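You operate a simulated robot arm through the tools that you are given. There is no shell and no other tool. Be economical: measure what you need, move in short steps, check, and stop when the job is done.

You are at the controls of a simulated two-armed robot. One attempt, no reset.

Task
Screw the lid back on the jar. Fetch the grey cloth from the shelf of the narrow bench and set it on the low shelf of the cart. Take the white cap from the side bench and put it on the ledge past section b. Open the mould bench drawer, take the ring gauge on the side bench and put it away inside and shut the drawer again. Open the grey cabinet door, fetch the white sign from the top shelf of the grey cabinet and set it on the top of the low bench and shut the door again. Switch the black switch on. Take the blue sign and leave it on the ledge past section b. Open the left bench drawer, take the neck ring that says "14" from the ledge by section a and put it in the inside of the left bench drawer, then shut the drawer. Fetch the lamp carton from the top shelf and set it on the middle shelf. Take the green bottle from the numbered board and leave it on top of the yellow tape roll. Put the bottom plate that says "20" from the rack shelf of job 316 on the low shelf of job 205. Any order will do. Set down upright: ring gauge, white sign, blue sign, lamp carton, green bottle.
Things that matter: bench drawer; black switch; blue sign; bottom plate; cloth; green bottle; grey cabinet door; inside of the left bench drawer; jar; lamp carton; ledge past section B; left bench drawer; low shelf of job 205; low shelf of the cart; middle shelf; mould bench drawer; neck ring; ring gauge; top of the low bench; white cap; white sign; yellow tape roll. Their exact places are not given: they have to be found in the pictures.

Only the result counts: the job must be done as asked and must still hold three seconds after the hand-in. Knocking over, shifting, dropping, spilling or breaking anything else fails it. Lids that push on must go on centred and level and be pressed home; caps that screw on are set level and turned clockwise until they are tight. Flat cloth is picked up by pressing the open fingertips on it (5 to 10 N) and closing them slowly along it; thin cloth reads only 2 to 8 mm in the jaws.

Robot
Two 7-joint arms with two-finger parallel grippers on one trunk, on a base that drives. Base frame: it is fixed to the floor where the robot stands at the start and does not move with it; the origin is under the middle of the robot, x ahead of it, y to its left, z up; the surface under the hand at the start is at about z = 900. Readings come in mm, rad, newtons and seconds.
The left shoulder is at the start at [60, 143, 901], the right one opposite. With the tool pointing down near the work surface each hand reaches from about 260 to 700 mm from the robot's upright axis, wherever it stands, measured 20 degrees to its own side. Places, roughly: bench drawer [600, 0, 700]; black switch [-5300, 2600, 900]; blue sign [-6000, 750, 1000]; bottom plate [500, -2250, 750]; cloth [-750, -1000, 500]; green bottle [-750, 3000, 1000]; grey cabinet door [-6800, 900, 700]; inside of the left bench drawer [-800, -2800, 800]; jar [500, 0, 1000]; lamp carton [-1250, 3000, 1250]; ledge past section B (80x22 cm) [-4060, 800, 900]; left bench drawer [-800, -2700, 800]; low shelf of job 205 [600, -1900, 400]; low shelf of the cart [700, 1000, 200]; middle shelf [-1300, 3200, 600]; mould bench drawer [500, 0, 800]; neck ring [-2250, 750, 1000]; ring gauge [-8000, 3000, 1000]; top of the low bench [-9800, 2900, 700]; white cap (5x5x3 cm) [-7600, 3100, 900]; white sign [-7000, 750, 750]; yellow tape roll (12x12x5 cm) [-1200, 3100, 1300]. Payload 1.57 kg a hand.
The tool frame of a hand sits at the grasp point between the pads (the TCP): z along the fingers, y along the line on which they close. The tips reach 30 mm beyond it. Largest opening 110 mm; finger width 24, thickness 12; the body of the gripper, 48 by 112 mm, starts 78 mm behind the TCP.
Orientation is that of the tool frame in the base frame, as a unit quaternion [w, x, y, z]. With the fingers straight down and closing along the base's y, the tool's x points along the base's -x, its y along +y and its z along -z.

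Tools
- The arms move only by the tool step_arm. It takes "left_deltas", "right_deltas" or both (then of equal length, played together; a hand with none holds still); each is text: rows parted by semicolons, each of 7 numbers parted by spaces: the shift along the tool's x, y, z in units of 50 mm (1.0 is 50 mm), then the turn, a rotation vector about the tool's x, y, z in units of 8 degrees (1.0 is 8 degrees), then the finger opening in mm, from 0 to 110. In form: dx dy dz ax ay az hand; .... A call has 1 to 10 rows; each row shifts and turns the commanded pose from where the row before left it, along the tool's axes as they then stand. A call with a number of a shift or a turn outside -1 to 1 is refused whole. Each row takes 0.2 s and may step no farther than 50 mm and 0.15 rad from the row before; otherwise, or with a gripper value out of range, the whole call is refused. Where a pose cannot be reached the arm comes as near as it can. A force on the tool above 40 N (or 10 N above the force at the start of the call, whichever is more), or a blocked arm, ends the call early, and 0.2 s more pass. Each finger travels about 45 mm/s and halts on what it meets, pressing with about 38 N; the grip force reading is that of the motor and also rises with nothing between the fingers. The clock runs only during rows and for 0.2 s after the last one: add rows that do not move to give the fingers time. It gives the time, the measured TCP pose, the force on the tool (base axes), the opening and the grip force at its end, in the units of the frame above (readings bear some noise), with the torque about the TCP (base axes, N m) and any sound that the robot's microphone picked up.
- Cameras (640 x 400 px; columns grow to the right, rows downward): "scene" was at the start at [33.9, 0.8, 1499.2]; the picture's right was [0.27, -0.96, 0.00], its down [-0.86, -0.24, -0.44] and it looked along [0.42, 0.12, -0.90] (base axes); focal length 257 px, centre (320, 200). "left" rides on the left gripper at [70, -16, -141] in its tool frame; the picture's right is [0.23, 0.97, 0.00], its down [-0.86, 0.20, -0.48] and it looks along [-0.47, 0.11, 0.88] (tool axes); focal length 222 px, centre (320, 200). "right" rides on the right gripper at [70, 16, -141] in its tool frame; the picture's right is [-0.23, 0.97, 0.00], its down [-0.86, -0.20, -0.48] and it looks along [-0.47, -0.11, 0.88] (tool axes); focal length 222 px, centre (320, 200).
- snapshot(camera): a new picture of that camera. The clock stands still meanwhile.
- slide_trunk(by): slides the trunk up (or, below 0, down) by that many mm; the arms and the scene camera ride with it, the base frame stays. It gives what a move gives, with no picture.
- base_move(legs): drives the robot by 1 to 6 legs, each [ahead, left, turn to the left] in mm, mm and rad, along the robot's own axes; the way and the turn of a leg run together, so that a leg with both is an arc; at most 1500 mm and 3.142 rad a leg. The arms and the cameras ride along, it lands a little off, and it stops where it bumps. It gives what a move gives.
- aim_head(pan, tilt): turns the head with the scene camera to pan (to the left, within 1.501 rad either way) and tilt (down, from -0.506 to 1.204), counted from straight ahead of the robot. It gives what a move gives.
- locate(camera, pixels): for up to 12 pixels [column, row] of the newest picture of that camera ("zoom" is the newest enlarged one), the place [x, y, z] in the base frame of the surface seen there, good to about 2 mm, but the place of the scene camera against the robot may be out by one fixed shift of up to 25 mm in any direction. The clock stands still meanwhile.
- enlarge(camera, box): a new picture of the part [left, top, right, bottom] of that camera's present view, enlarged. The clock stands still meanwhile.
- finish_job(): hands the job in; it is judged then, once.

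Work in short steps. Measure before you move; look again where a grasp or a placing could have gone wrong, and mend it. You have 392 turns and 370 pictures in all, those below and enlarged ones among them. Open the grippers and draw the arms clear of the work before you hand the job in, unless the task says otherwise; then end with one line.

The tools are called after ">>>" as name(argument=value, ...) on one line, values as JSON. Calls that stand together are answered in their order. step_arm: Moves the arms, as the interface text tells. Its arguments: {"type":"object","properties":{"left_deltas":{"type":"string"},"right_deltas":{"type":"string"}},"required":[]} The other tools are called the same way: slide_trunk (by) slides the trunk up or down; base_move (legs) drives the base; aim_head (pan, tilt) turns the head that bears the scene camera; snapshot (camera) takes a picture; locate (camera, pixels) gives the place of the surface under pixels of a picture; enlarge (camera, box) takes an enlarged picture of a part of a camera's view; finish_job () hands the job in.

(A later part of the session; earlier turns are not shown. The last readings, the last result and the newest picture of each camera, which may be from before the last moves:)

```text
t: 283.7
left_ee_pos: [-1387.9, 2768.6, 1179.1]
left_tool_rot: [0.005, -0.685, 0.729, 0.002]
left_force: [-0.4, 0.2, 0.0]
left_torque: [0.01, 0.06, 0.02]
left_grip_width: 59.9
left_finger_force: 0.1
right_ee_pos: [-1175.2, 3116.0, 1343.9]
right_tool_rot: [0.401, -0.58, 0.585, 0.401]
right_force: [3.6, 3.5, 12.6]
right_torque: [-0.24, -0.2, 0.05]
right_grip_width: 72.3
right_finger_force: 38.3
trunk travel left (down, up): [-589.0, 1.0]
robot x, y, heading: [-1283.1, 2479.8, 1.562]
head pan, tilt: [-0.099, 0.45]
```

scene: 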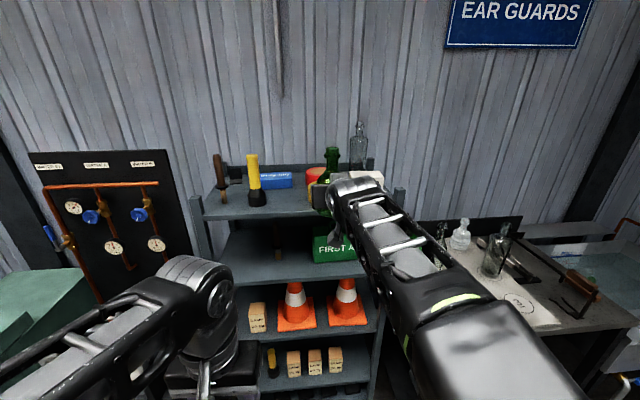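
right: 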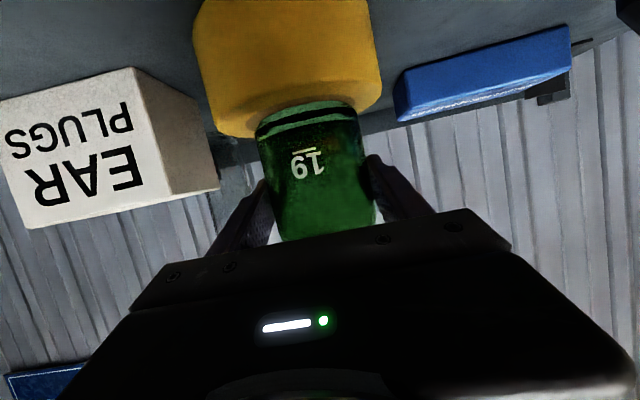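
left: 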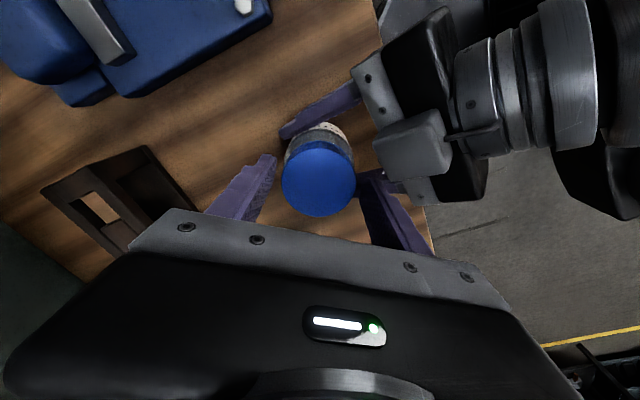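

Contact (12.6 N). I ease 1 mm, open, and withdraw horizontally.

>>> step_arm(right_deltas="-0.02 0 -0.008 0 0 0 50;0 0 0 0 0 0 76;0 0 0 0 0 0 86;0 0 0 0 0 0 92;0 0 0 0 0 0 92;0.15 0 -0.4 0 0 0 92;0.22 0 -0.6 0 0 0 92;0.25 0 -0.65 0 0 0 92;0.25 0 -0.65 0 0 0 92;0 0 0 0 0 0 92")

>>> snapshot(camera="right")

>>> snapshot(camera="scene")

```text
t: 285.9
left_ee_pos: [-1387.2, 2771.2, 1178.3]
left_tool_rot: [0.005, -0.685, 0.728, 0.002]
left_force: [0.3, -0.6, 0.0]
left_torque: [0.01, 0.03, -0.02]
left_grip_width: 59.8
left_finger_force: 0.0
right_ee_pos: [-1177.3, 2992.6, 1342.9]
right_tool_rot: [0.399, -0.581, 0.585, 0.401]
right_force: [0.9, -0.1, -0.5]
right_torque: [0.0, 0.0, -0.02]
right_grip_width: 91.8
right_finger_force: 0.1
trunk travel left (down, up): [-589.0, 1.0]
robot x, y, heading: [-1284.1, 2481.2, 1.565]
head pan, tilt: [-0.099, 0.45]
```

```text
233 pictures are left
```

right: 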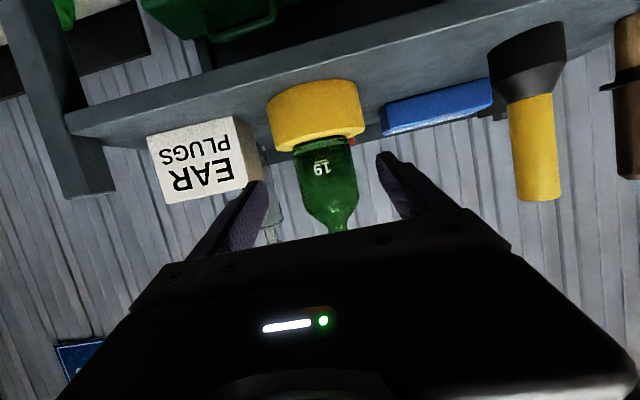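

```text
232 pictures are left
```

scene: 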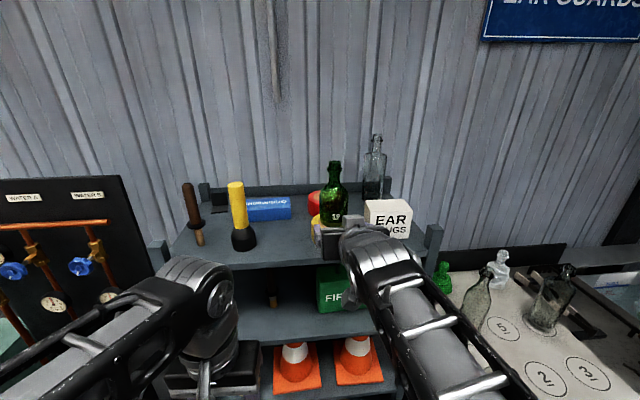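

The bottle stands on the roll. Now west: back off, fold the right hand upright, turn to face −x and look along the hall.

>>> base_move(legs=[[-500, 0, 0], [0, 0, 1.575]])

>>> step_arm(right_deltas="0.5 0 0 0 1 0 92;0.5 0 0.3 0 1 0 92;0.3 0 0.5 0 1 0 92;0 0 0.5 0 1 0 92;0 0 0.5 0 1 0 92;0 0 0.5 0 1 0 92;0 0 0.5 0 1 0 92;0 0 0.5 0 1 0 92;0 0 0 0 0.6 0 92;0 0 0 0 0 0 92")

>>> slide_trunk(by=-90)

>>> aim_head(pan=0, tilt=0.2)

>>> snapshot(camera="scene")

```text
t: 292.7
left_ee_pos: [-1578.5, 1876.4, 1179.4]
left_tool_rot: [-0.002, 1.0, -0.024, -0.005]
left_force: [0.6, 0.1, 0.9]
left_torque: [-0.02, 0.0, -0.01]
left_grip_width: 60.1
left_finger_force: 0.0
right_ee_pos: [-1802.2, 2082.9, 1342.0]
right_tool_rot: [0.003, 0.824, 0.001, -0.566]
right_force: [0.1, 0.4, -0.1]
right_torque: [0.0, -0.01, 0.0]
right_grip_width: 91.9
right_finger_force: 0.0
trunk travel left (down, up): [-589.0, 1.0]
robot x, y, heading: [-1284.9, 1984.2, -3.137]
head pan, tilt: [-0.099, 0.45]
```

```text
t: 294.9
left_ee_pos: [-1578.0, 1875.2, 1179.5]
left_tool_rot: [-0.003, 1.0, -0.024, -0.005]
left_force: [0.2, -0.3, -1.0]
left_torque: [0.02, 0.01, 0.01]
left_grip_width: 60.0
left_finger_force: 0.1
right_ee_pos: [-1848.7, 2083.4, 1140.4]
right_tool_rot: [0.003, 1.0, 0.004, -0.004]
right_force: [-0.2, 0.0, -0.5]
right_torque: [0.02, -0.01, 0.0]
right_grip_width: 92.1
right_finger_force: 0.1
right hand out of reach, approached as far as the arm can: row 9
trunk travel left (down, up): [-589.0, 1.0]
robot x, y, heading: [-1291.8, 1983.8, -3.138]
head pan, tilt: [-0.099, 0.45]
```

```text
t: 296.2
left_ee_pos: [-1577.2, 1875.3, 1089.6]
left_tool_rot: [-0.002, 1.0, -0.024, -0.004]
left_force: [1.0, 0.5, 0.0]
left_torque: [0.01, -0.04, -0.04]
left_grip_width: 60.2
left_finger_force: 0.1
right_ee_pos: [-1848.2, 2084.0, 1049.6]
right_tool_rot: [0.003, 1.0, 0.003, -0.005]
right_force: [0.2, -0.1, 1.0]
right_torque: [-0.03, -0.02, 0.02]
right_grip_width: 91.7
right_finger_force: 0.0
trunk travel left (down, up): [-499.0, 91.0]
robot x, y, heading: [-1286.8, 1984.7, -3.14]
head pan, tilt: [-0.099, 0.45]
```

```text
t: 296.9
left_ee_pos: [-1576.9, 1875.7, 1089.7]
left_tool_rot: [-0.002, 1.0, -0.025, -0.006]
left_force: [-0.7, 0.9, -0.2]
left_torque: [-0.01, 0.01, -0.01]
left_grip_width: 60.3
left_finger_force: 0.0
right_ee_pos: [-1848.3, 2084.6, 1048.0]
right_tool_rot: [0.003, 1.0, 0.003, -0.005]
right_force: [0.8, 1.3, -0.3]
right_torque: [0.01, 0.02, 0.02]
right_grip_width: 92.2
right_finger_force: 0.2
trunk travel left (down, up): [-499.0, 91.0]
robot x, y, heading: [-1291.3, 1986.3, -3.135]
head pan, tilt: [0.0, 0.201]
```

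```text
231 pictures are left
```

scene: 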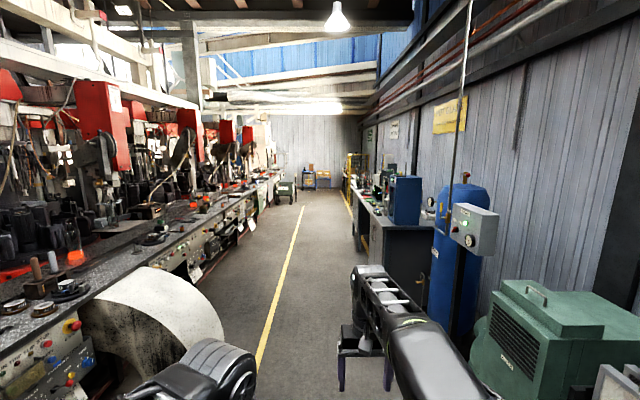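

The corridor runs west: machine with ledge at left, benches right. I shift left a bit and drive ~3600 mm toward the black switch.

>>> base_move(legs=[[0, 230, 0], [1300, 0, 0], [1300, 0, 0], [1000, 0, 0]])

>>> aim_head(pan=-0.7, tilt=0.4)

>>> snapshot(camera="scene")

```text
t: 315.7
left_ee_pos: [-5173.7, 1605.1, 1088.6]
left_tool_rot: [-0.002, 1.0, -0.018, -0.005]
left_force: [-0.5, 0.1, 0.3]
left_torque: [0.02, -0.01, 0.0]
left_grip_width: 60.4
left_finger_force: 0.1
right_ee_pos: [-5446.8, 1811.0, 1049.8]
right_tool_rot: [0.003, 1.0, 0.01, -0.005]
right_force: [-1.2, -0.4, -0.6]
right_torque: [-0.02, 0.0, -0.02]
right_grip_width: 91.9
right_finger_force: 0.1
trunk travel left (down, up): [-499.0, 91.0]
robot x, y, heading: [-4887.5, 1720.7, -3.12]
head pan, tilt: [0.0, 0.201]
```

```text
t: 316.8
left_ee_pos: [-5174.5, 1606.1, 1089.2]
left_tool_rot: [-0.002, 1.0, -0.019, -0.005]
left_force: [0.6, -0.3, 0.2]
left_torque: [-0.03, -0.02, 0.01]
left_grip_width: 60.0
left_finger_force: 0.0
right_ee_pos: [-5447.0, 1810.7, 1049.6]
right_tool_rot: [0.002, 1.0, 0.01, -0.005]
right_force: [-0.6, -0.5, -0.1]
right_torque: [0.01, 0.0, -0.03]
right_grip_width: 92.2
right_finger_force: 0.0
trunk travel left (down, up): [-499.0, 91.0]
robot x, y, heading: [-4883.2, 1721.0, -3.127]
head pan, tilt: [-0.7, 0.4]
```

```text
230 pictures are left
```

scene: 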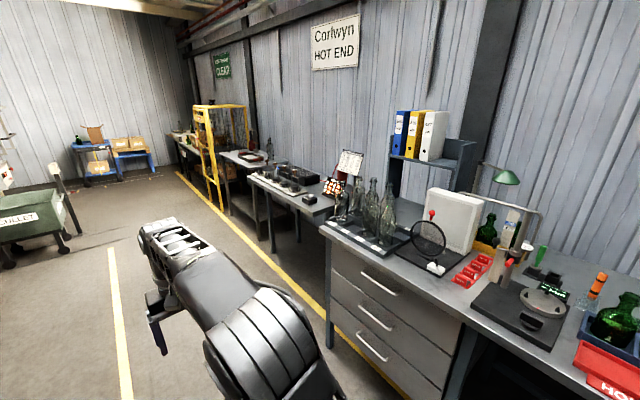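

I zoom for the black switch near the white lamp box.

>>> enlarge(camera="scene", box=[320, 140, 640, 340])

>>> locate(camera="scene", pixels=[[435, 268], [430, 240], [455, 225], [530, 320], [545, 295], [380, 235], [310, 200], [480, 265], [330, 230]])

```text
2.00 times, centred on (480, 240) of scene
```

zoom: 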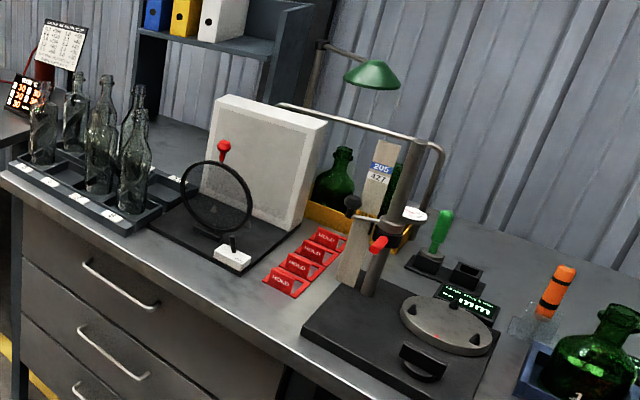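

```text
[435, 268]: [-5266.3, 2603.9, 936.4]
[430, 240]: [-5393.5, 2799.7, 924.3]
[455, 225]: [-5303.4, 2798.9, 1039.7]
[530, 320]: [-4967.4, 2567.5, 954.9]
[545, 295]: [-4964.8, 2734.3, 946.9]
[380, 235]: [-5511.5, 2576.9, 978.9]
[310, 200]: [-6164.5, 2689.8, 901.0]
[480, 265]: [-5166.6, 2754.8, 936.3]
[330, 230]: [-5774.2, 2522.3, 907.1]
```

The switch (white block with a black toggle) is at ≈(-5269,2621,930). I drive over and face it.

>>> base_move(legs=[[470, 0, 0], [0, 0, -1.58], [150, 0, 0]])

>>> aim_head(pan=-0.1, tilt=0.7)

>>> snapshot(camera="scene")

>>> snapshot(camera="right")

```text
t: 324.4
left_ee_pos: [-5469.6, 2148.2, 1088.7]
left_tool_rot: [0.005, -0.692, 0.722, 0.003]
left_force: [-0.6, -0.5, 0.0]
left_torque: [-0.09, -0.01, 0.01]
left_grip_width: 60.3
left_finger_force: 0.0
right_ee_pos: [-5263.1, 2421.9, 1049.3]
right_tool_rot: [-0.001, 0.712, -0.702, -0.004]
right_force: [0.6, 0.8, 0.3]
right_torque: [-0.04, -0.01, -0.02]
right_grip_width: 92.1
right_finger_force: 0.1
trunk travel left (down, up): [-499.0, 91.0]
robot x, y, heading: [-5359.7, 1862.1, 1.581]
head pan, tilt: [-0.7, 0.4]
```

```text
t: 325.4
left_ee_pos: [-5467.7, 2146.7, 1088.4]
left_tool_rot: [0.004, -0.691, 0.723, 0.002]
left_force: [0.0, -0.4, 0.1]
left_torque: [-0.01, -0.01, -0.03]
left_grip_width: 59.9
left_finger_force: 0.0
right_ee_pos: [-5263.9, 2420.3, 1050.2]
right_tool_rot: [-0.002, 0.712, -0.702, -0.006]
right_force: [0.5, 0.0, -1.0]
right_torque: [0.0, 0.02, -0.02]
right_grip_width: 92.0
right_finger_force: 0.0
trunk travel left (down, up): [-499.0, 91.0]
robot x, y, heading: [-5357.4, 1860.9, 1.582]
head pan, tilt: [-0.099, 0.7]
```

```text
228 pictures are left
```

scene: 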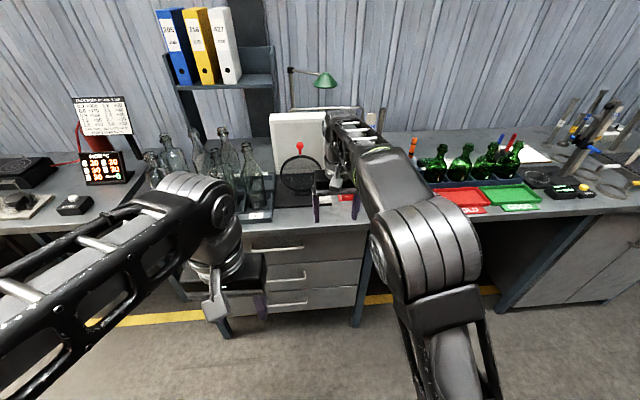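

```text
227 pictures are left
```

right: 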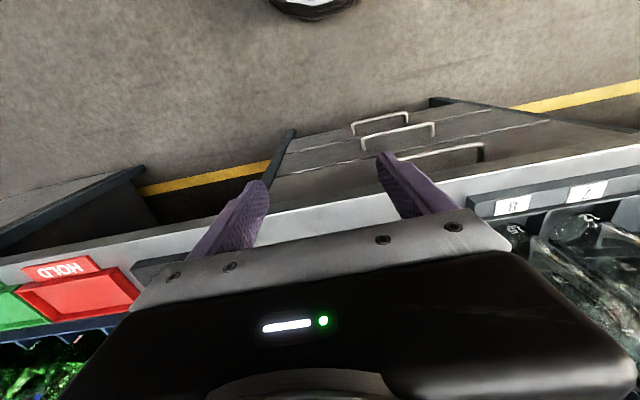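

The hand hides the switch; I move it back and right and zoom with the scene camera.

>>> step_arm(right_deltas="0.8 -0.6 0 0 0 0 60;0.8 -0.6 0 0 0 0 40;0.4 -0.8 0 0 0 0 20;0 -0.9 0 0 0 0 10;0 0 0 0 0 0 0")

>>> enlarge(camera="scene", box=[250, 100, 430, 220])

```text
t: 326.6
left_ee_pos: [-5468.5, 2146.3, 1088.1]
left_tool_rot: [0.005, -0.692, 0.722, 0.002]
left_force: [-0.4, 0.1, 0.1]
left_torque: [0.08, -0.02, -0.03]
left_grip_width: 60.1
left_finger_force: 0.1
right_ee_pos: [-5115.7, 2321.5, 1047.1]
right_tool_rot: [-0.002, 0.712, -0.702, -0.005]
right_force: [0.9, -0.1, -0.2]
right_torque: [0.02, 0.01, -0.02]
right_grip_width: 0.0
right_finger_force: 4.0
trunk travel left (down, up): [-499.0, 91.0]
robot x, y, heading: [-5359.6, 1861.8, 1.58]
head pan, tilt: [-0.099, 0.7]
```

```text
3.33 times, centred on (340, 160) of scene
```

zoom: 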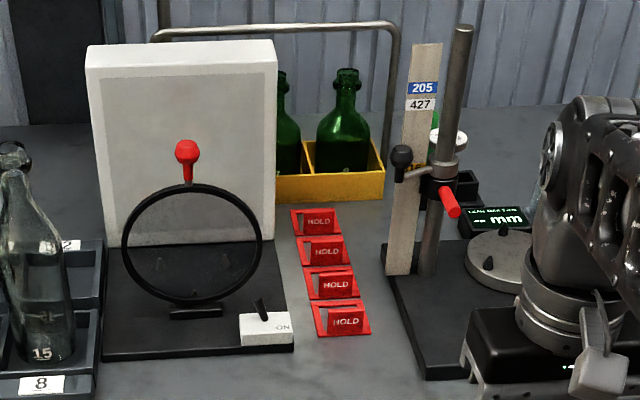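

The lever leans left and "ON" is printed at the right. I zoom closer and locate it.

>>> enlarge(camera="scene", box=[305, 180, 345, 210])

>>> locate(camera="zoom", pixels=[[320, 200], [330, 240], [360, 245], [220, 260], [440, 250], [300, 180]])

```text
13.33 times, centred on (325, 195) of scene
```

zoom: 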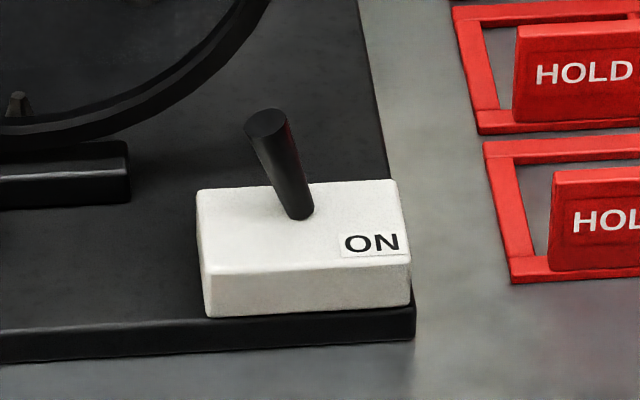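

```text
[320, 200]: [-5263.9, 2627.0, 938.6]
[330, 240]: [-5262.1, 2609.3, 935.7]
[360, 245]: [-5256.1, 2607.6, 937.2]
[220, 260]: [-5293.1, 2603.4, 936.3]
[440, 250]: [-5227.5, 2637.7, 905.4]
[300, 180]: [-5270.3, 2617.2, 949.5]
```

>>> enlarge(camera="scene", box=[280, 140, 350, 210])

>>> locate(camera="zoom", pixels=[[352, 292], [366, 312], [300, 310], [385, 180], [386, 200], [384, 218], [370, 245], [340, 268], [310, 120], [250, 292], [400, 330], [330, 335]])

```text
5.71 times, centred on (315, 175) of scene
```

zoom: 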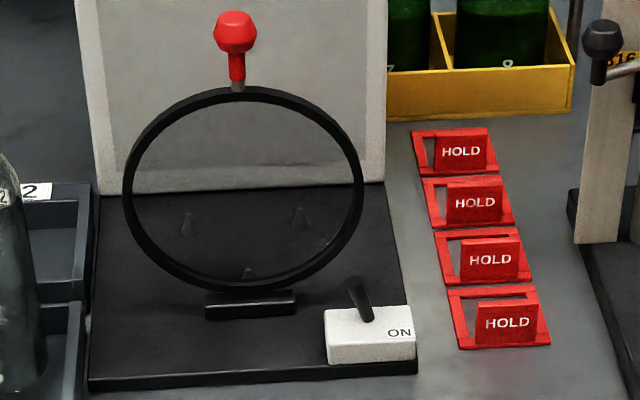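

```text
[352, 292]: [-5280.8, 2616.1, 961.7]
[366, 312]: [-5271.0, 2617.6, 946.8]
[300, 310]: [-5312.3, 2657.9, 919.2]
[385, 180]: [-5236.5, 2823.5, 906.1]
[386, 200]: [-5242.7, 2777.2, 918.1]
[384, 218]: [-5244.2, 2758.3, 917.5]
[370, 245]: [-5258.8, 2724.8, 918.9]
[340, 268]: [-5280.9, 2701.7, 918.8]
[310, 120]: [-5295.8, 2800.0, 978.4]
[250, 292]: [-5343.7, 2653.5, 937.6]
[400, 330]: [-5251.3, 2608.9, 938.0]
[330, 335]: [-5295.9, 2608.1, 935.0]
```

Lever tip ≈(-5284,2634,956), pivot ≈(-5268), ON to the right (+x). I tilt the closed right hand 40°, and drive 180 ahead / 80 left.

>>> step_arm(right_deltas="0 0 0 0 -1 0 0;0 0 0 0 -1 0 0;0 0 0 0 -1 0 0;0 0 0 0 -1 0 0;0 0 0 0 -1 0 0;0 0 0 0 0 0 0")

>>> base_move(legs=[[180, 80, 0]])

```text
t: 328.0
left_ee_pos: [-5468.5, 2146.5, 1089.8]
left_tool_rot: [0.005, -0.692, 0.722, 0.003]
left_force: [-0.1, -0.2, 0.0]
left_torque: [0.04, 0.02, 0.04]
left_grip_width: 59.9
left_finger_force: 0.1
right_ee_pos: [-5115.5, 2323.6, 1047.9]
right_tool_rot: [-0.243, 0.666, -0.659, -0.25]
right_force: [0.2, -0.3, -0.2]
right_torque: [0.0, 0.0, 0.0]
right_grip_width: 0.2
right_finger_force: 21.7
trunk travel left (down, up): [-499.0, 91.0]
robot x, y, heading: [-5357.7, 1860.6, 1.581]
head pan, tilt: [-0.099, 0.7]
```

```text
t: 329.6
left_ee_pos: [-5550.4, 2328.3, 1090.0]
left_tool_rot: [0.005, -0.691, 0.723, 0.002]
left_force: [0.3, 0.3, -0.2]
left_torque: [-0.02, -0.01, 0.04]
left_grip_width: 60.0
left_finger_force: 0.0
right_ee_pos: [-5198.3, 2502.2, 1047.6]
right_tool_rot: [-0.241, 0.667, -0.66, -0.248]
right_force: [-0.7, 0.1, 0.5]
right_torque: [0.03, -0.02, 0.01]
right_grip_width: 0.0
right_finger_force: 21.2
trunk travel left (down, up): [-499.0, 91.0]
robot x, y, heading: [-5440.7, 2040.9, 1.583]
head pan, tilt: [-0.099, 0.7]
```

>>> step_arm(right_deltas="-0.315 0.575 0.39 0 0 0 0;-0.315 0.575 0.39 0 0 0 0;-0.315 0.575 0.39 0 0 0 0;-0.315 0.575 0.39 0 0 0 0;0 0 0 0 0 0 0")

>>> snapshot(camera="right")

>>> enlarge(camera="scene", box=[280, 120, 480, 260])

```text
t: 330.8
left_ee_pos: [-5549.6, 2326.3, 1089.3]
left_tool_rot: [0.004, -0.691, 0.723, 0.002]
left_force: [0.2, -0.1, -0.8]
left_torque: [-0.01, 0.0, 0.01]
left_grip_width: 59.9
left_finger_force: 0.0
right_ee_pos: [-5312.6, 2598.8, 1029.8]
right_tool_rot: [-0.241, 0.667, -0.659, -0.249]
right_force: [-0.6, 1.1, -0.5]
right_torque: [0.0, -0.02, 0.0]
right_grip_width: 0.1
right_finger_force: 21.2
trunk travel left (down, up): [-499.0, 91.0]
robot x, y, heading: [-5446.7, 2037.8, 1.579]
head pan, tilt: [-0.099, 0.7]
```

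```text
223 pictures are left
```

right: 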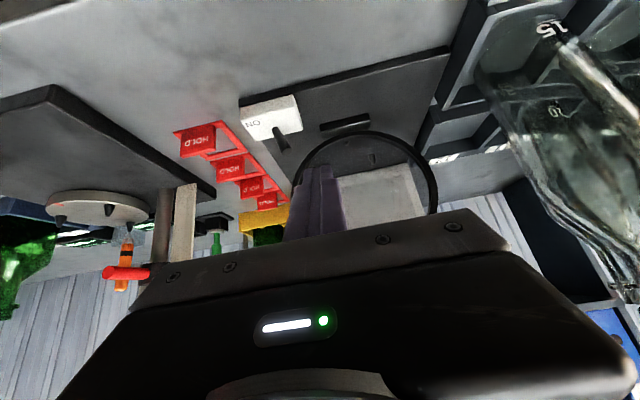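

```text
2.86 times, centred on (380, 190) of scene
```

zoom: 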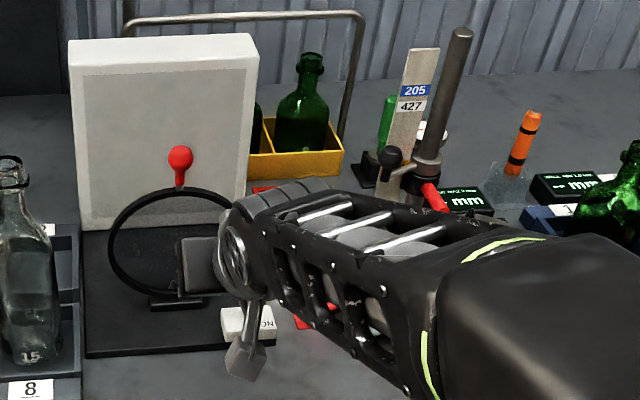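

Right camera sees the lever (282,140) on the block. I locate it and the ring exactly.

>>> enlarge(camera="right", box=[230, 80, 370, 180])

>>> locate(camera="right", pixels=[[285, 148], [281, 140], [276, 131], [270, 120], [255, 105], [345, 125], [310, 150], [335, 138]])

```text
4.00 times, centred on (300, 130) of right
```

zoom: 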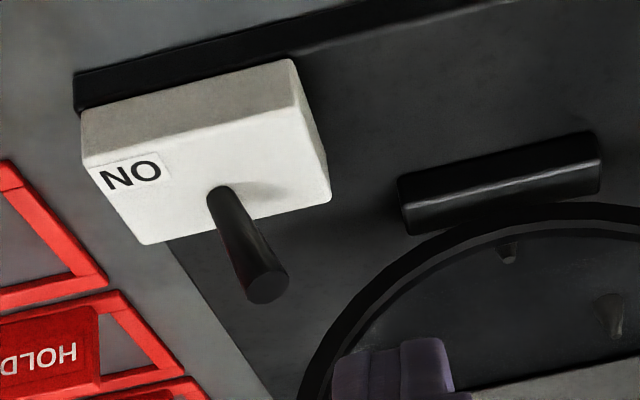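

```text
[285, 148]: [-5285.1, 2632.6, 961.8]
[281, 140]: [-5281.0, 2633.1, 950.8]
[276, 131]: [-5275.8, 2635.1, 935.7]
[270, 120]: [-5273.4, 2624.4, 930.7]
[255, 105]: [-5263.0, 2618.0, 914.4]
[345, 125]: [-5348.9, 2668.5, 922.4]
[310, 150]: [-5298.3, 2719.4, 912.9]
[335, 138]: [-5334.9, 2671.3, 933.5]
```

Lever: base (-5275,2636,932), tip (-5286,2634,964). I go down left of it.

>>> step_arm(right_deltas="0.21 0.06 0.58 0 0 0 0;0.21 0.02 0.58 0 0 0 0;0 0 0 0 0 0 0")

>>> snapshot(camera="right")

```text
t: 331.6
left_ee_pos: [-5550.6, 2326.5, 1089.0]
left_tool_rot: [0.004, -0.691, 0.723, 0.002]
left_force: [0.6, 0.8, -0.1]
left_torque: [-0.06, -0.01, -0.03]
left_grip_width: 60.1
left_finger_force: 0.1
right_ee_pos: [-5318.7, 2620.8, 971.1]
right_tool_rot: [-0.241, 0.667, -0.659, -0.249]
right_force: [0.6, 0.3, -0.4]
right_torque: [0.0, 0.04, 0.02]
right_grip_width: 0.1
right_finger_force: 21.4
trunk travel left (down, up): [-499.0, 91.0]
robot x, y, heading: [-5441.4, 2039.0, 1.584]
head pan, tilt: [-0.099, 0.7]
```

```text
220 pictures are left
```

right: 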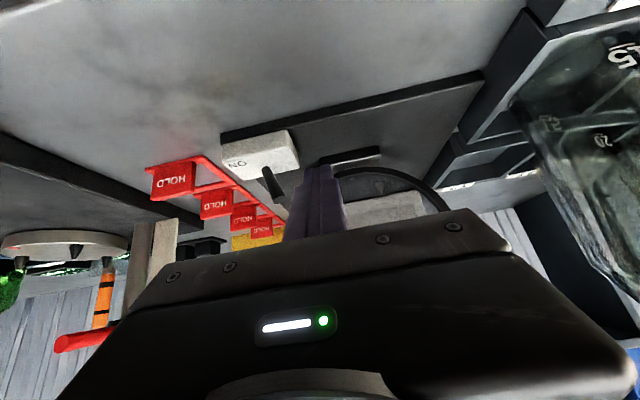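

The fingers are beside the lever. I push toward ON (+x) in small steps.

>>> step_arm(right_deltas="0 -0.2 0 0 0 0 0;0 -0.2 0 0 0 0 0;0 -0.2 0 0 0 0 0;0 -0.2 0 0 0 0 0;0 -0.2 0 0 0 0 0;0 -0.12 0 0 0 0 0;0 0 0 0 0 0 0")

>>> snapshot(camera="right")

```text
t: 332.9
left_ee_pos: [-5551.5, 2326.8, 1088.5]
left_tool_rot: [0.005, -0.693, 0.721, 0.003]
left_force: [-0.5, 0.2, -0.4]
left_torque: [0.01, 0.05, 0.0]
left_grip_width: 60.3
left_finger_force: 0.1
right_ee_pos: [-5281.1, 2618.9, 971.7]
right_tool_rot: [-0.237, 0.675, -0.652, -0.253]
right_force: [-12.2, -0.4, -1.0]
right_torque: [-0.02, 0.34, 0.23]
right_grip_width: 0.0
right_finger_force: 21.4
trunk travel left (down, up): [-499.0, 91.0]
robot x, y, heading: [-5437.7, 2043.3, 1.588]
head pan, tilt: [-0.099, 0.7]
heard: click
stopped in row 6 (right hand): the force on the tool passed its limit at 45 N (the readings are from after the stop); the commanded pose is now the measured one
```

```text
219 pictures are left
```

right: 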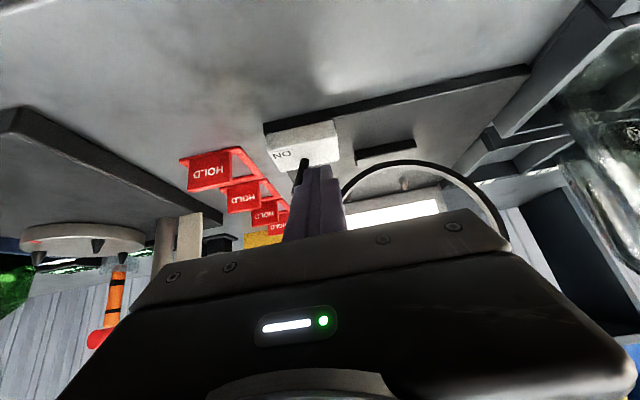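

A click, and the lamp panel is lit: switch is on. I ease off and withdraw upward.

>>> step_arm(right_deltas="0 0.25 0 0 0 0 0;-0.3 0.1 -0.8 0 0 0 0;-0.3 0 -0.8 0 0 0 0;0 0 -0.9 0 0 0 0;0 -0.5 -0.5 0 0 0 40;0 -0.6 0 0 0 0 90;0 0 0 0 0 0 90")

>>> enlarge(camera="scene", box=[260, 120, 440, 260])

```text
t: 334.5
left_ee_pos: [-5553.0, 2326.0, 1088.2]
left_tool_rot: [0.005, -0.692, 0.722, 0.003]
left_force: [-1.0, -0.3, -0.3]
left_torque: [-0.02, -0.01, 0.01]
left_grip_width: 60.2
left_finger_force: 0.0
right_ee_pos: [-5236.1, 2544.0, 1106.1]
right_tool_rot: [-0.238, 0.673, -0.654, -0.251]
right_force: [0.7, 0.8, -1.0]
right_torque: [0.01, -0.01, 0.01]
right_grip_width: 65.9
right_finger_force: 0.0
trunk travel left (down, up): [-499.0, 91.0]
robot x, y, heading: [-5440.8, 2036.6, 1.584]
head pan, tilt: [-0.099, 0.7]
```

```text
2.86 times, centred on (350, 190) of scene
```

zoom: 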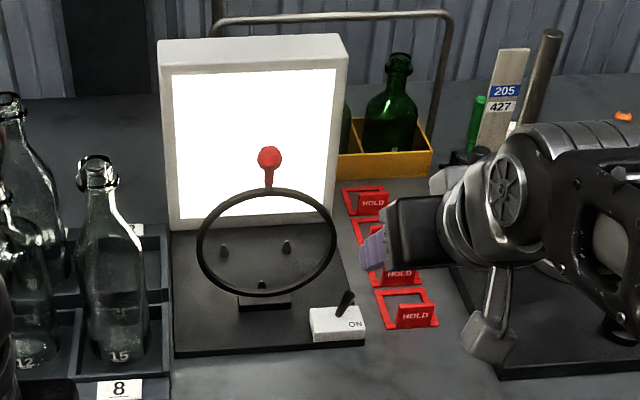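

The switch is ON. Next the grey cabinet: I back off, go west ~1300 mm and turn to face −y.

>>> base_move(legs=[[-250, 0, 0], [0, 0, 1.56], [1250, 0, 0], [0, 0, 1.57]])

>>> aim_head(pan=0, tilt=0.4)

>>> snapshot(camera="scene")

```text
t: 349.9
left_ee_pos: [-6583.4, 1510.3, 1089.2]
left_tool_rot: [0.002, 0.726, 0.688, -0.005]
left_force: [1.3, 0.0, -0.4]
left_torque: [0.02, 0.02, -0.01]
left_grip_width: 59.8
left_finger_force: 0.1
right_ee_pos: [-6899.7, 1294.9, 1106.8]
right_tool_rot: [0.249, 0.658, 0.669, -0.239]
right_force: [0.2, -0.2, 0.8]
right_torque: [-0.01, 0.02, 0.0]
right_grip_width: 90.0
right_finger_force: 0.1
trunk travel left (down, up): [-499.0, 91.0]
robot x, y, heading: [-6689.5, 1799.0, -1.569]
head pan, tilt: [-0.099, 0.7]
```

```text
t: 350.6
left_ee_pos: [-6583.1, 1511.2, 1090.2]
left_tool_rot: [0.003, 0.726, 0.688, -0.005]
left_force: [-0.5, 0.5, -0.2]
left_torque: [-0.02, 0.01, 0.01]
left_grip_width: 60.0
left_finger_force: 0.1
right_ee_pos: [-6900.5, 1295.1, 1106.7]
right_tool_rot: [0.249, 0.658, 0.669, -0.239]
right_force: [-0.5, 0.6, -0.6]
right_torque: [-0.01, -0.02, -0.01]
right_grip_width: 89.8
right_finger_force: 0.0
trunk travel left (down, up): [-499.0, 91.0]
robot x, y, heading: [-6688.9, 1799.8, -1.57]
head pan, tilt: [0.0, 0.4]
```

```text
217 pictures are left
```

scene: 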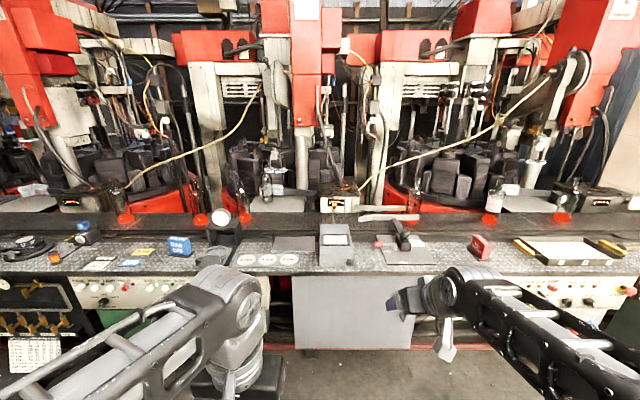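

The grey cabinet is under the ledge at (350,312). I zoom there and on the ledge objects.

>>> enlarge(camera="scene", box=[250, 200, 450, 370])

>>> enlarge(camera="scene", box=[0, 200, 240, 330])

>>> locate(camera="scene", pixels=[[180, 245], [295, 280], [410, 285], [296, 345], [350, 275], [350, 262], [350, 310], [410, 345], [83, 235], [150, 265], [335, 235], [300, 300]])

```text
2.35 times, centred on (350, 285) of scene
```

zoom: 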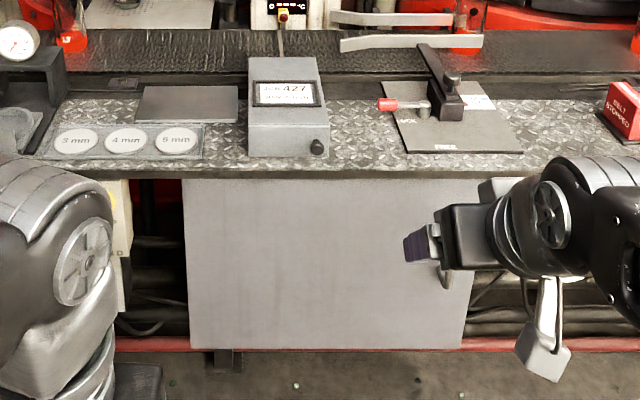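

```text
2.67 times, centred on (120, 265) of scene
```

zoom: 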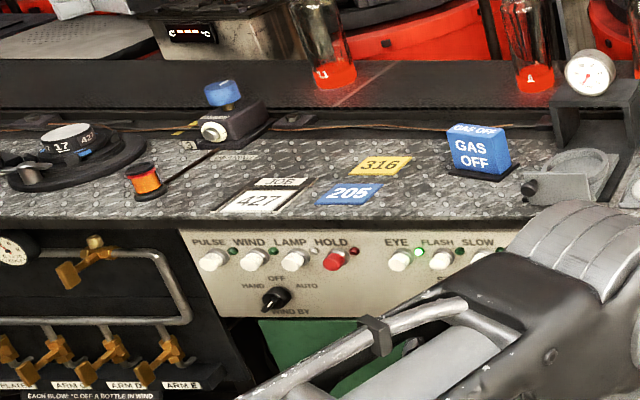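

```text
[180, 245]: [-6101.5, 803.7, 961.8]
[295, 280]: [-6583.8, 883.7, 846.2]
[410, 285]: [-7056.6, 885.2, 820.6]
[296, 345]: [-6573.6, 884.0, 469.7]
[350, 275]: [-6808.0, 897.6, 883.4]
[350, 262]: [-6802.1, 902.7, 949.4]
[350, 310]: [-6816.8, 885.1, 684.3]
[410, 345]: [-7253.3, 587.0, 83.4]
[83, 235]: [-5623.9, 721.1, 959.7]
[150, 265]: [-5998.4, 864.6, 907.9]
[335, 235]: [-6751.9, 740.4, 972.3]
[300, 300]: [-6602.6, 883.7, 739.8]
```

"GAS OFF" blue sign stands at ≈(-6101,820,962). I move the right hand aside to see the cabinet door's handle.

>>> step_arm(right_deltas="0 -0.9 0 0 0 0 90;0 -0.9 0 0 0 0 90;0 -0.9 0 0 0 0 90;0 -0.9 0 0 0 0 90;0 0 0 0 0 0 90")

>>> aim_head(pan=-0.1, tilt=0.6)

>>> snapshot(camera="scene")

>>> enlarge(camera="scene", box=[240, 150, 440, 310])

```text
t: 351.9
left_ee_pos: [-6581.6, 1510.5, 1089.1]
left_tool_rot: [0.003, 0.726, 0.688, -0.006]
left_force: [-0.1, 0.1, -0.1]
left_torque: [-0.01, 0.01, 0.0]
left_grip_width: 60.0
left_finger_force: 0.1
right_ee_pos: [-7079.9, 1290.8, 1103.0]
right_tool_rot: [0.248, 0.659, 0.668, -0.239]
right_force: [-0.3, 0.1, -0.8]
right_torque: [-0.01, 0.04, 0.0]
right_grip_width: 90.0
right_finger_force: 0.0
trunk travel left (down, up): [-499.0, 91.0]
robot x, y, heading: [-6688.7, 1796.8, -1.571]
head pan, tilt: [0.0, 0.4]
```

```text
t: 352.6
left_ee_pos: [-6583.2, 1509.5, 1088.1]
left_tool_rot: [0.002, 0.725, 0.689, -0.005]
left_force: [-0.3, -1.0, 0.4]
left_torque: [-0.03, -0.01, 0.0]
left_grip_width: 60.2
left_finger_force: 0.0
right_ee_pos: [-7079.1, 1291.8, 1102.4]
right_tool_rot: [0.25, 0.658, 0.669, -0.239]
right_force: [-1.0, 0.0, 0.6]
right_torque: [0.02, -0.01, 0.01]
right_grip_width: 89.9
right_finger_force: 0.0
trunk travel left (down, up): [-499.0, 91.0]
robot x, y, heading: [-6691.8, 1797.6, -1.574]
head pan, tilt: [-0.099, 0.6]
```

```text
214 pictures are left
```

scene: 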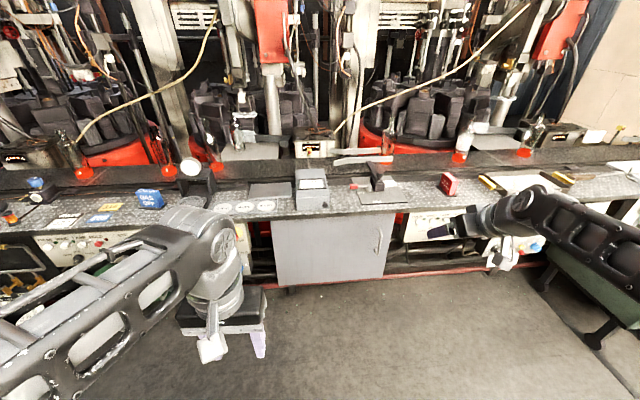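

```text
2.50 times, centred on (340, 230) of scene
```

zoom: 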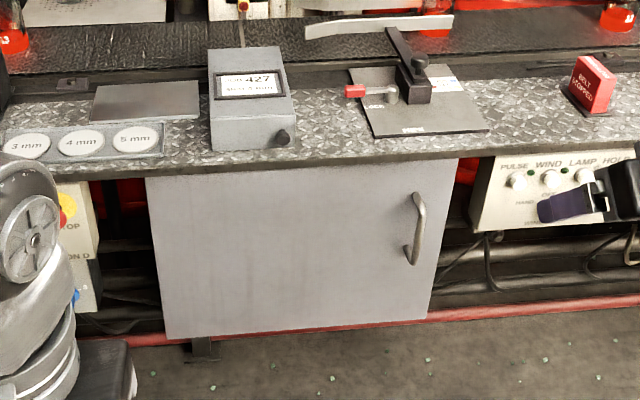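

The door's handle is at its right edge, hinge at left. I locate the handle and check the obstacle at right (green bin).

>>> locate(camera="scene", pixels=[[379, 232], [377, 250], [380, 241], [272, 240], [388, 240], [600, 270], [560, 250], [590, 330], [635, 290], [330, 215], [330, 279]])

```text
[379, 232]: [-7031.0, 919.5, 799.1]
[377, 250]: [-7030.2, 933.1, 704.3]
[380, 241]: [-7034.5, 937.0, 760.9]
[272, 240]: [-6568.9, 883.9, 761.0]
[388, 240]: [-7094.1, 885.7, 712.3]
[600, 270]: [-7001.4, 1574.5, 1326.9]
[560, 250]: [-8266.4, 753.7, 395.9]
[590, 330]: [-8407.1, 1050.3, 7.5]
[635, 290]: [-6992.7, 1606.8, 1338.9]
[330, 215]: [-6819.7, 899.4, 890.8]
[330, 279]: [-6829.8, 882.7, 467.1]
```

Handle bar at ≈(-7034,952), z 690–800. I drive to about (-7180,1500) and tilt the left hand 65°, opening it.

>>> base_move(legs=[[0, -490, 0], [290, 0, 0]])

>>> step_arm(left_deltas="-0.5 0.2 0 0 -1 0 80;-0.5 0.2 0.3 0 -1 0 80;-0.3 0 0.4 0 -1 0 80;0 0 0.5 0 -1 0 80;0 0 0.5 0 -1 0 80;0 0 0.5 0 -1 0 80;0 0 0 0 -1 0 80;0 0 0 0 -1 0 80;0 0 0 0 0 0 80", right_deltas="0 0 0 0 1 0 90;0 0 0 0 1 0 90;0 0 0 0 1 0 90;0 0 0 0 1 0 90;0 0 0 0 1 0 90;0.5 0 0 0 0 0 90;0.5 0 0 0 0 0 90;0.5 0 0 0 0 0 90;0 0 0 0 0 0 90")

>>> snapshot(camera="left")

>>> snapshot(camera="scene")

```text
t: 357.1
left_ee_pos: [-7071.6, 1221.6, 1088.1]
left_tool_rot: [0.002, 0.725, 0.688, -0.005]
left_force: [-0.8, -1.1, -0.4]
left_torque: [0.02, 0.02, -0.01]
left_grip_width: 60.2
left_finger_force: 0.0
right_ee_pos: [-7567.8, 1003.1, 1102.5]
right_tool_rot: [0.249, 0.659, 0.668, -0.24]
right_force: [-1.0, -0.6, -0.3]
right_torque: [0.02, 0.0, 0.02]
right_grip_width: 90.0
right_finger_force: 0.1
trunk travel left (down, up): [-499.0, 91.0]
robot x, y, heading: [-7175.8, 1508.0, -1.573]
head pan, tilt: [-0.099, 0.6]
```

```text
t: 359.1
left_ee_pos: [-7111.9, 1030.2, 1058.7]
left_tool_rot: [0.341, 0.616, 0.583, -0.407]
left_force: [0.3, 0.2, -0.5]
left_torque: [-0.01, 0.01, -0.01]
left_grip_width: 79.8
left_finger_force: 0.2
left hand out of reach, approached as far as the arm can: row 5, 6, 7, 8
right_ee_pos: [-7570.5, 1079.3, 1091.2]
right_tool_rot: [0.055, 0.699, 0.711, -0.049]
right_force: [-0.9, 0.6, 0.0]
right_torque: [-0.01, -0.05, 0.01]
right_grip_width: 89.9
right_finger_force: 0.0
right hand out of reach, approached as far as the arm can: row 5
trunk travel left (down, up): [-499.0, 91.0]
robot x, y, heading: [-7178.6, 1512.4, -1.572]
head pan, tilt: [-0.099, 0.6]
```

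```text
212 pictures are left
```

left: 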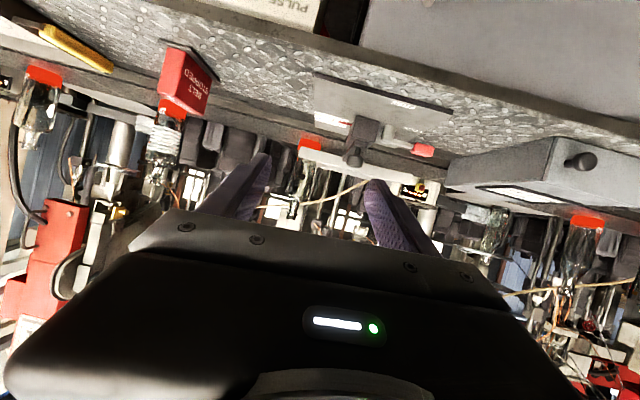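

```text
211 pictures are left
```

scene: 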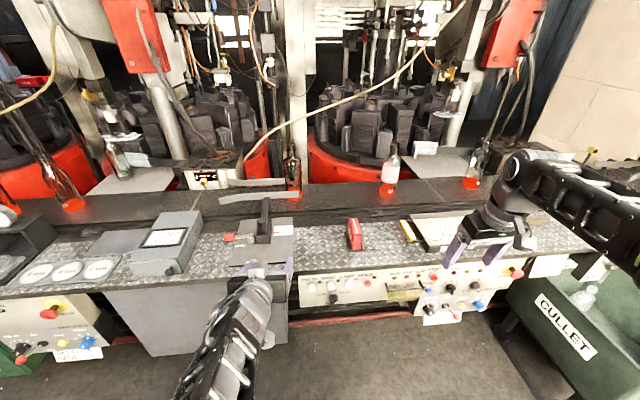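

I lower the trunk 200 mm and bring the left hand in front of the handle.

>>> slide_trunk(by=-200)

>>> step_arm(left_deltas="0.67 0.56 0.28 0 0 0 80;0.67 0.56 0.28 0 0 0 80;0.67 0.56 0.28 0 0 0 80;0 0 0 0 0 0 80")

>>> snapshot(camera="left")

```text
t: 361.2
left_ee_pos: [-7107.6, 1032.1, 857.0]
left_tool_rot: [0.339, 0.617, 0.585, -0.404]
left_force: [-0.7, 0.4, -0.7]
left_torque: [-0.01, 0.0, 0.02]
left_grip_width: 80.0
left_finger_force: 0.0
right_ee_pos: [-7570.6, 1079.2, 890.4]
right_tool_rot: [0.055, 0.7, 0.711, -0.048]
right_force: [-0.3, -0.4, -0.2]
right_torque: [0.04, 0.01, 0.02]
right_grip_width: 89.9
right_finger_force: 0.1
trunk travel left (down, up): [-299.0, 291.0]
robot x, y, heading: [-7172.3, 1511.2, -1.574]
head pan, tilt: [-0.099, 0.6]
```

```text
t: 361.7
left_ee_pos: [-7183.0, 1040.2, 860.6]
left_tool_rot: [0.298, 0.656, 0.504, -0.477]
left_force: [-0.7, -0.3, 0.4]
left_torque: [-0.02, 0.02, -0.02]
left_grip_width: 80.1
left_finger_force: 0.2
left hand out of reach, approached as far as the arm can: row 1, 2
right_ee_pos: [-7569.7, 1078.7, 891.0]
right_tool_rot: [0.055, 0.699, 0.711, -0.049]
right_force: [0.9, -0.2, 1.0]
right_torque: [0.0, 0.0, 0.02]
right_grip_width: 90.0
right_finger_force: 0.1
trunk travel left (down, up): [-299.0, 291.0]
robot x, y, heading: [-7173.0, 1515.6, -1.571]
head pan, tilt: [-0.099, 0.6]
stopped in row 2 (left hand): the arm was blocked; the commanded pose is now the measured one
```

```text
210 pictures are left
```

left: 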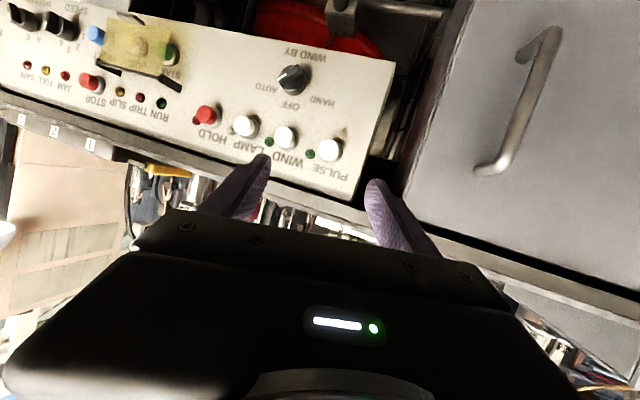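

The arm is too folded this close. I back the base 150 mm, straighten the hand and extend it, so as to drive onto the handle.

>>> base_move(legs=[[-150, 0, 0]])

>>> step_arm(left_deltas="0 0.3 0.3 -0.79 0.145 -0.115 80;0 0.3 0.3 -0.79 0.145 -0.115 80;0 0.3 0.3 -0.79 0.145 -0.115 80;0.25 0.55 0.6 0 0 0 80;0.25 0.55 0.6 0 0 0 80;0.25 0.55 0.6 0 0 0 80;0.22 0.5 0.5 0 0 0 80;0 0 0 0 0 0 80")

>>> snapshot(camera="left")

```text
t: 363.1
left_ee_pos: [-7183.8, 1191.0, 861.2]
left_tool_rot: [0.298, 0.656, 0.504, -0.476]
left_force: [0.0, -1.1, -0.3]
left_torque: [-0.04, -0.02, 0.0]
left_grip_width: 80.1
left_finger_force: 0.0
right_ee_pos: [-7570.3, 1229.0, 890.9]
right_tool_rot: [0.055, 0.699, 0.711, -0.047]
right_force: [-0.4, -0.1, 0.2]
right_torque: [0.0, 0.03, 0.04]
right_grip_width: 90.1
right_finger_force: 0.1
trunk travel left (down, up): [-299.0, 291.0]
robot x, y, heading: [-7178.1, 1660.0, -1.571]
head pan, tilt: [-0.099, 0.6]
```

```text
t: 363.8
left_ee_pos: [-7218.2, 1176.4, 863.3]
left_tool_rot: [0.272, 0.622, 0.577, -0.454]
left_force: [-0.5, 0.1, -0.9]
left_torque: [-0.02, -0.01, 0.01]
left_grip_width: 79.8
left_finger_force: 0.1
right_ee_pos: [-7570.2, 1228.7, 891.4]
right_tool_rot: [0.055, 0.699, 0.711, -0.048]
right_force: [-0.7, -0.3, 0.6]
right_torque: [0.03, 0.0, 0.01]
right_grip_width: 89.8
right_finger_force: 0.1
trunk travel left (down, up): [-299.0, 291.0]
robot x, y, heading: [-7180.2, 1660.0, -1.575]
head pan, tilt: [-0.099, 0.6]
stopped in row 3 (left hand): the arm was blocked; the commanded pose is now the measured one
```

```text
209 pictures are left
```

left: 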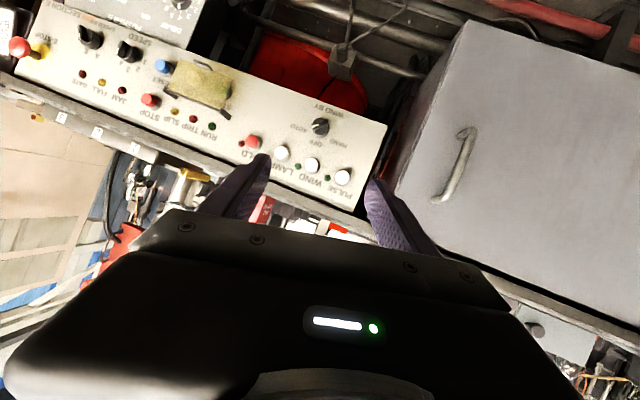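

The arm is jammed in a folded pose; I move it outward (forward and left) without turning it.

>>> step_arm(left_deltas="0 0.5 0.8 0 0 0 80;0 0.5 0.8 0 0 0 80;0 0.7 0.6 0 0 0 80;0 0.7 0.6 0 0 0 80;0 0 0 0 0 0 80")

>>> snapshot(camera="scene")

```text
t: 365.0
left_ee_pos: [-7140.3, 1032.4, 779.8]
left_tool_rot: [0.274, 0.621, 0.577, -0.454]
left_force: [-0.2, -0.4, -0.2]
left_torque: [0.02, 0.01, -0.01]
left_grip_width: 79.8
left_finger_force: 0.0
right_ee_pos: [-7570.5, 1228.6, 890.6]
right_tool_rot: [0.056, 0.699, 0.711, -0.048]
right_force: [-0.7, 0.1, -0.3]
right_torque: [-0.02, 0.0, -0.03]
right_grip_width: 90.0
right_finger_force: 0.1
trunk travel left (down, up): [-299.0, 291.0]
robot x, y, heading: [-7174.7, 1657.0, -1.571]
head pan, tilt: [-0.099, 0.6]
```

```text
208 pictures are left
```

scene: 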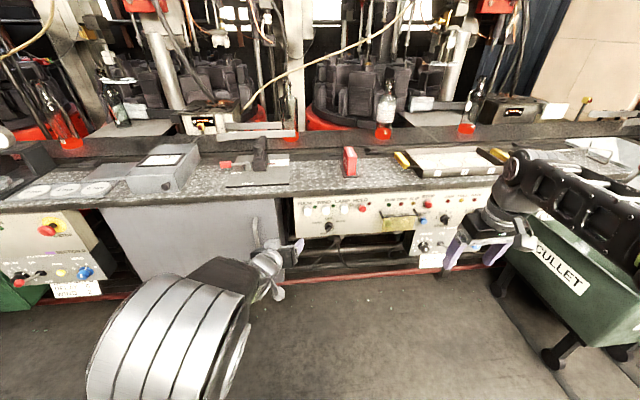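

Free. I straighten the orientation and shift to the handle's line.

>>> step_arm(left_deltas="0 0.3 0 -0.89 -0.09 0.295 80;0 0.3 0 -0.89 -0.09 0.295 80;0.25 0.5 0 0 0 0 80;0.25 0.5 0 0 0 0 80;0.25 0.5 0 0 0 0 80;0 0 0 0 0 0 80")

>>> snapshot(camera="left")

```text
t: 366.4
left_ee_pos: [-7033.3, 1044.9, 741.9]
left_tool_rot: [0.374, 0.601, 0.599, -0.375]
left_force: [-0.1, -0.2, 0.3]
left_torque: [0.01, 0.0, 0.03]
left_grip_width: 79.9
left_finger_force: 0.0
right_ee_pos: [-7570.5, 1229.3, 891.6]
right_tool_rot: [0.055, 0.699, 0.711, -0.048]
right_force: [-0.1, -0.1, 0.1]
right_torque: [-0.03, 0.0, 0.04]
right_grip_width: 89.9
right_finger_force: 0.1
trunk travel left (down, up): [-299.0, 291.0]
robot x, y, heading: [-7177.7, 1658.4, -1.572]
head pan, tilt: [-0.099, 0.6]
```

```text
207 pictures are left
```

left: 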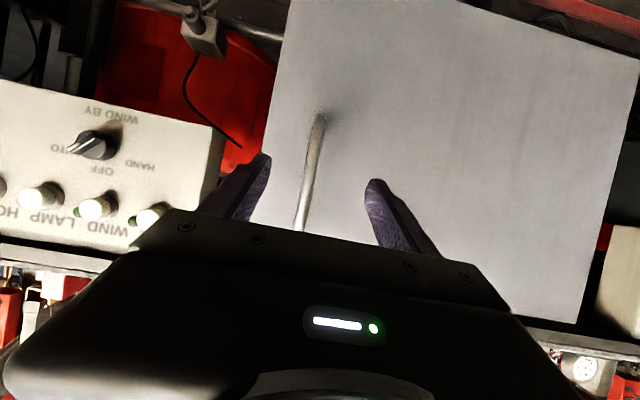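

Handle between the fingers. I locate it.

>>> locate(camera="left", pixels=[[319, 122], [313, 160], [307, 195], [301, 225], [270, 130], [600, 160], [340, 160]])

```text
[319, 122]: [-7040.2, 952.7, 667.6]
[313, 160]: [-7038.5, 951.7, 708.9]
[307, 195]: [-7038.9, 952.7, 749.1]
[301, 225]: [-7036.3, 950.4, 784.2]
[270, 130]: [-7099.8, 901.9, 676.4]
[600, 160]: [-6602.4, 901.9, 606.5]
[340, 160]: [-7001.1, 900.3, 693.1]
```

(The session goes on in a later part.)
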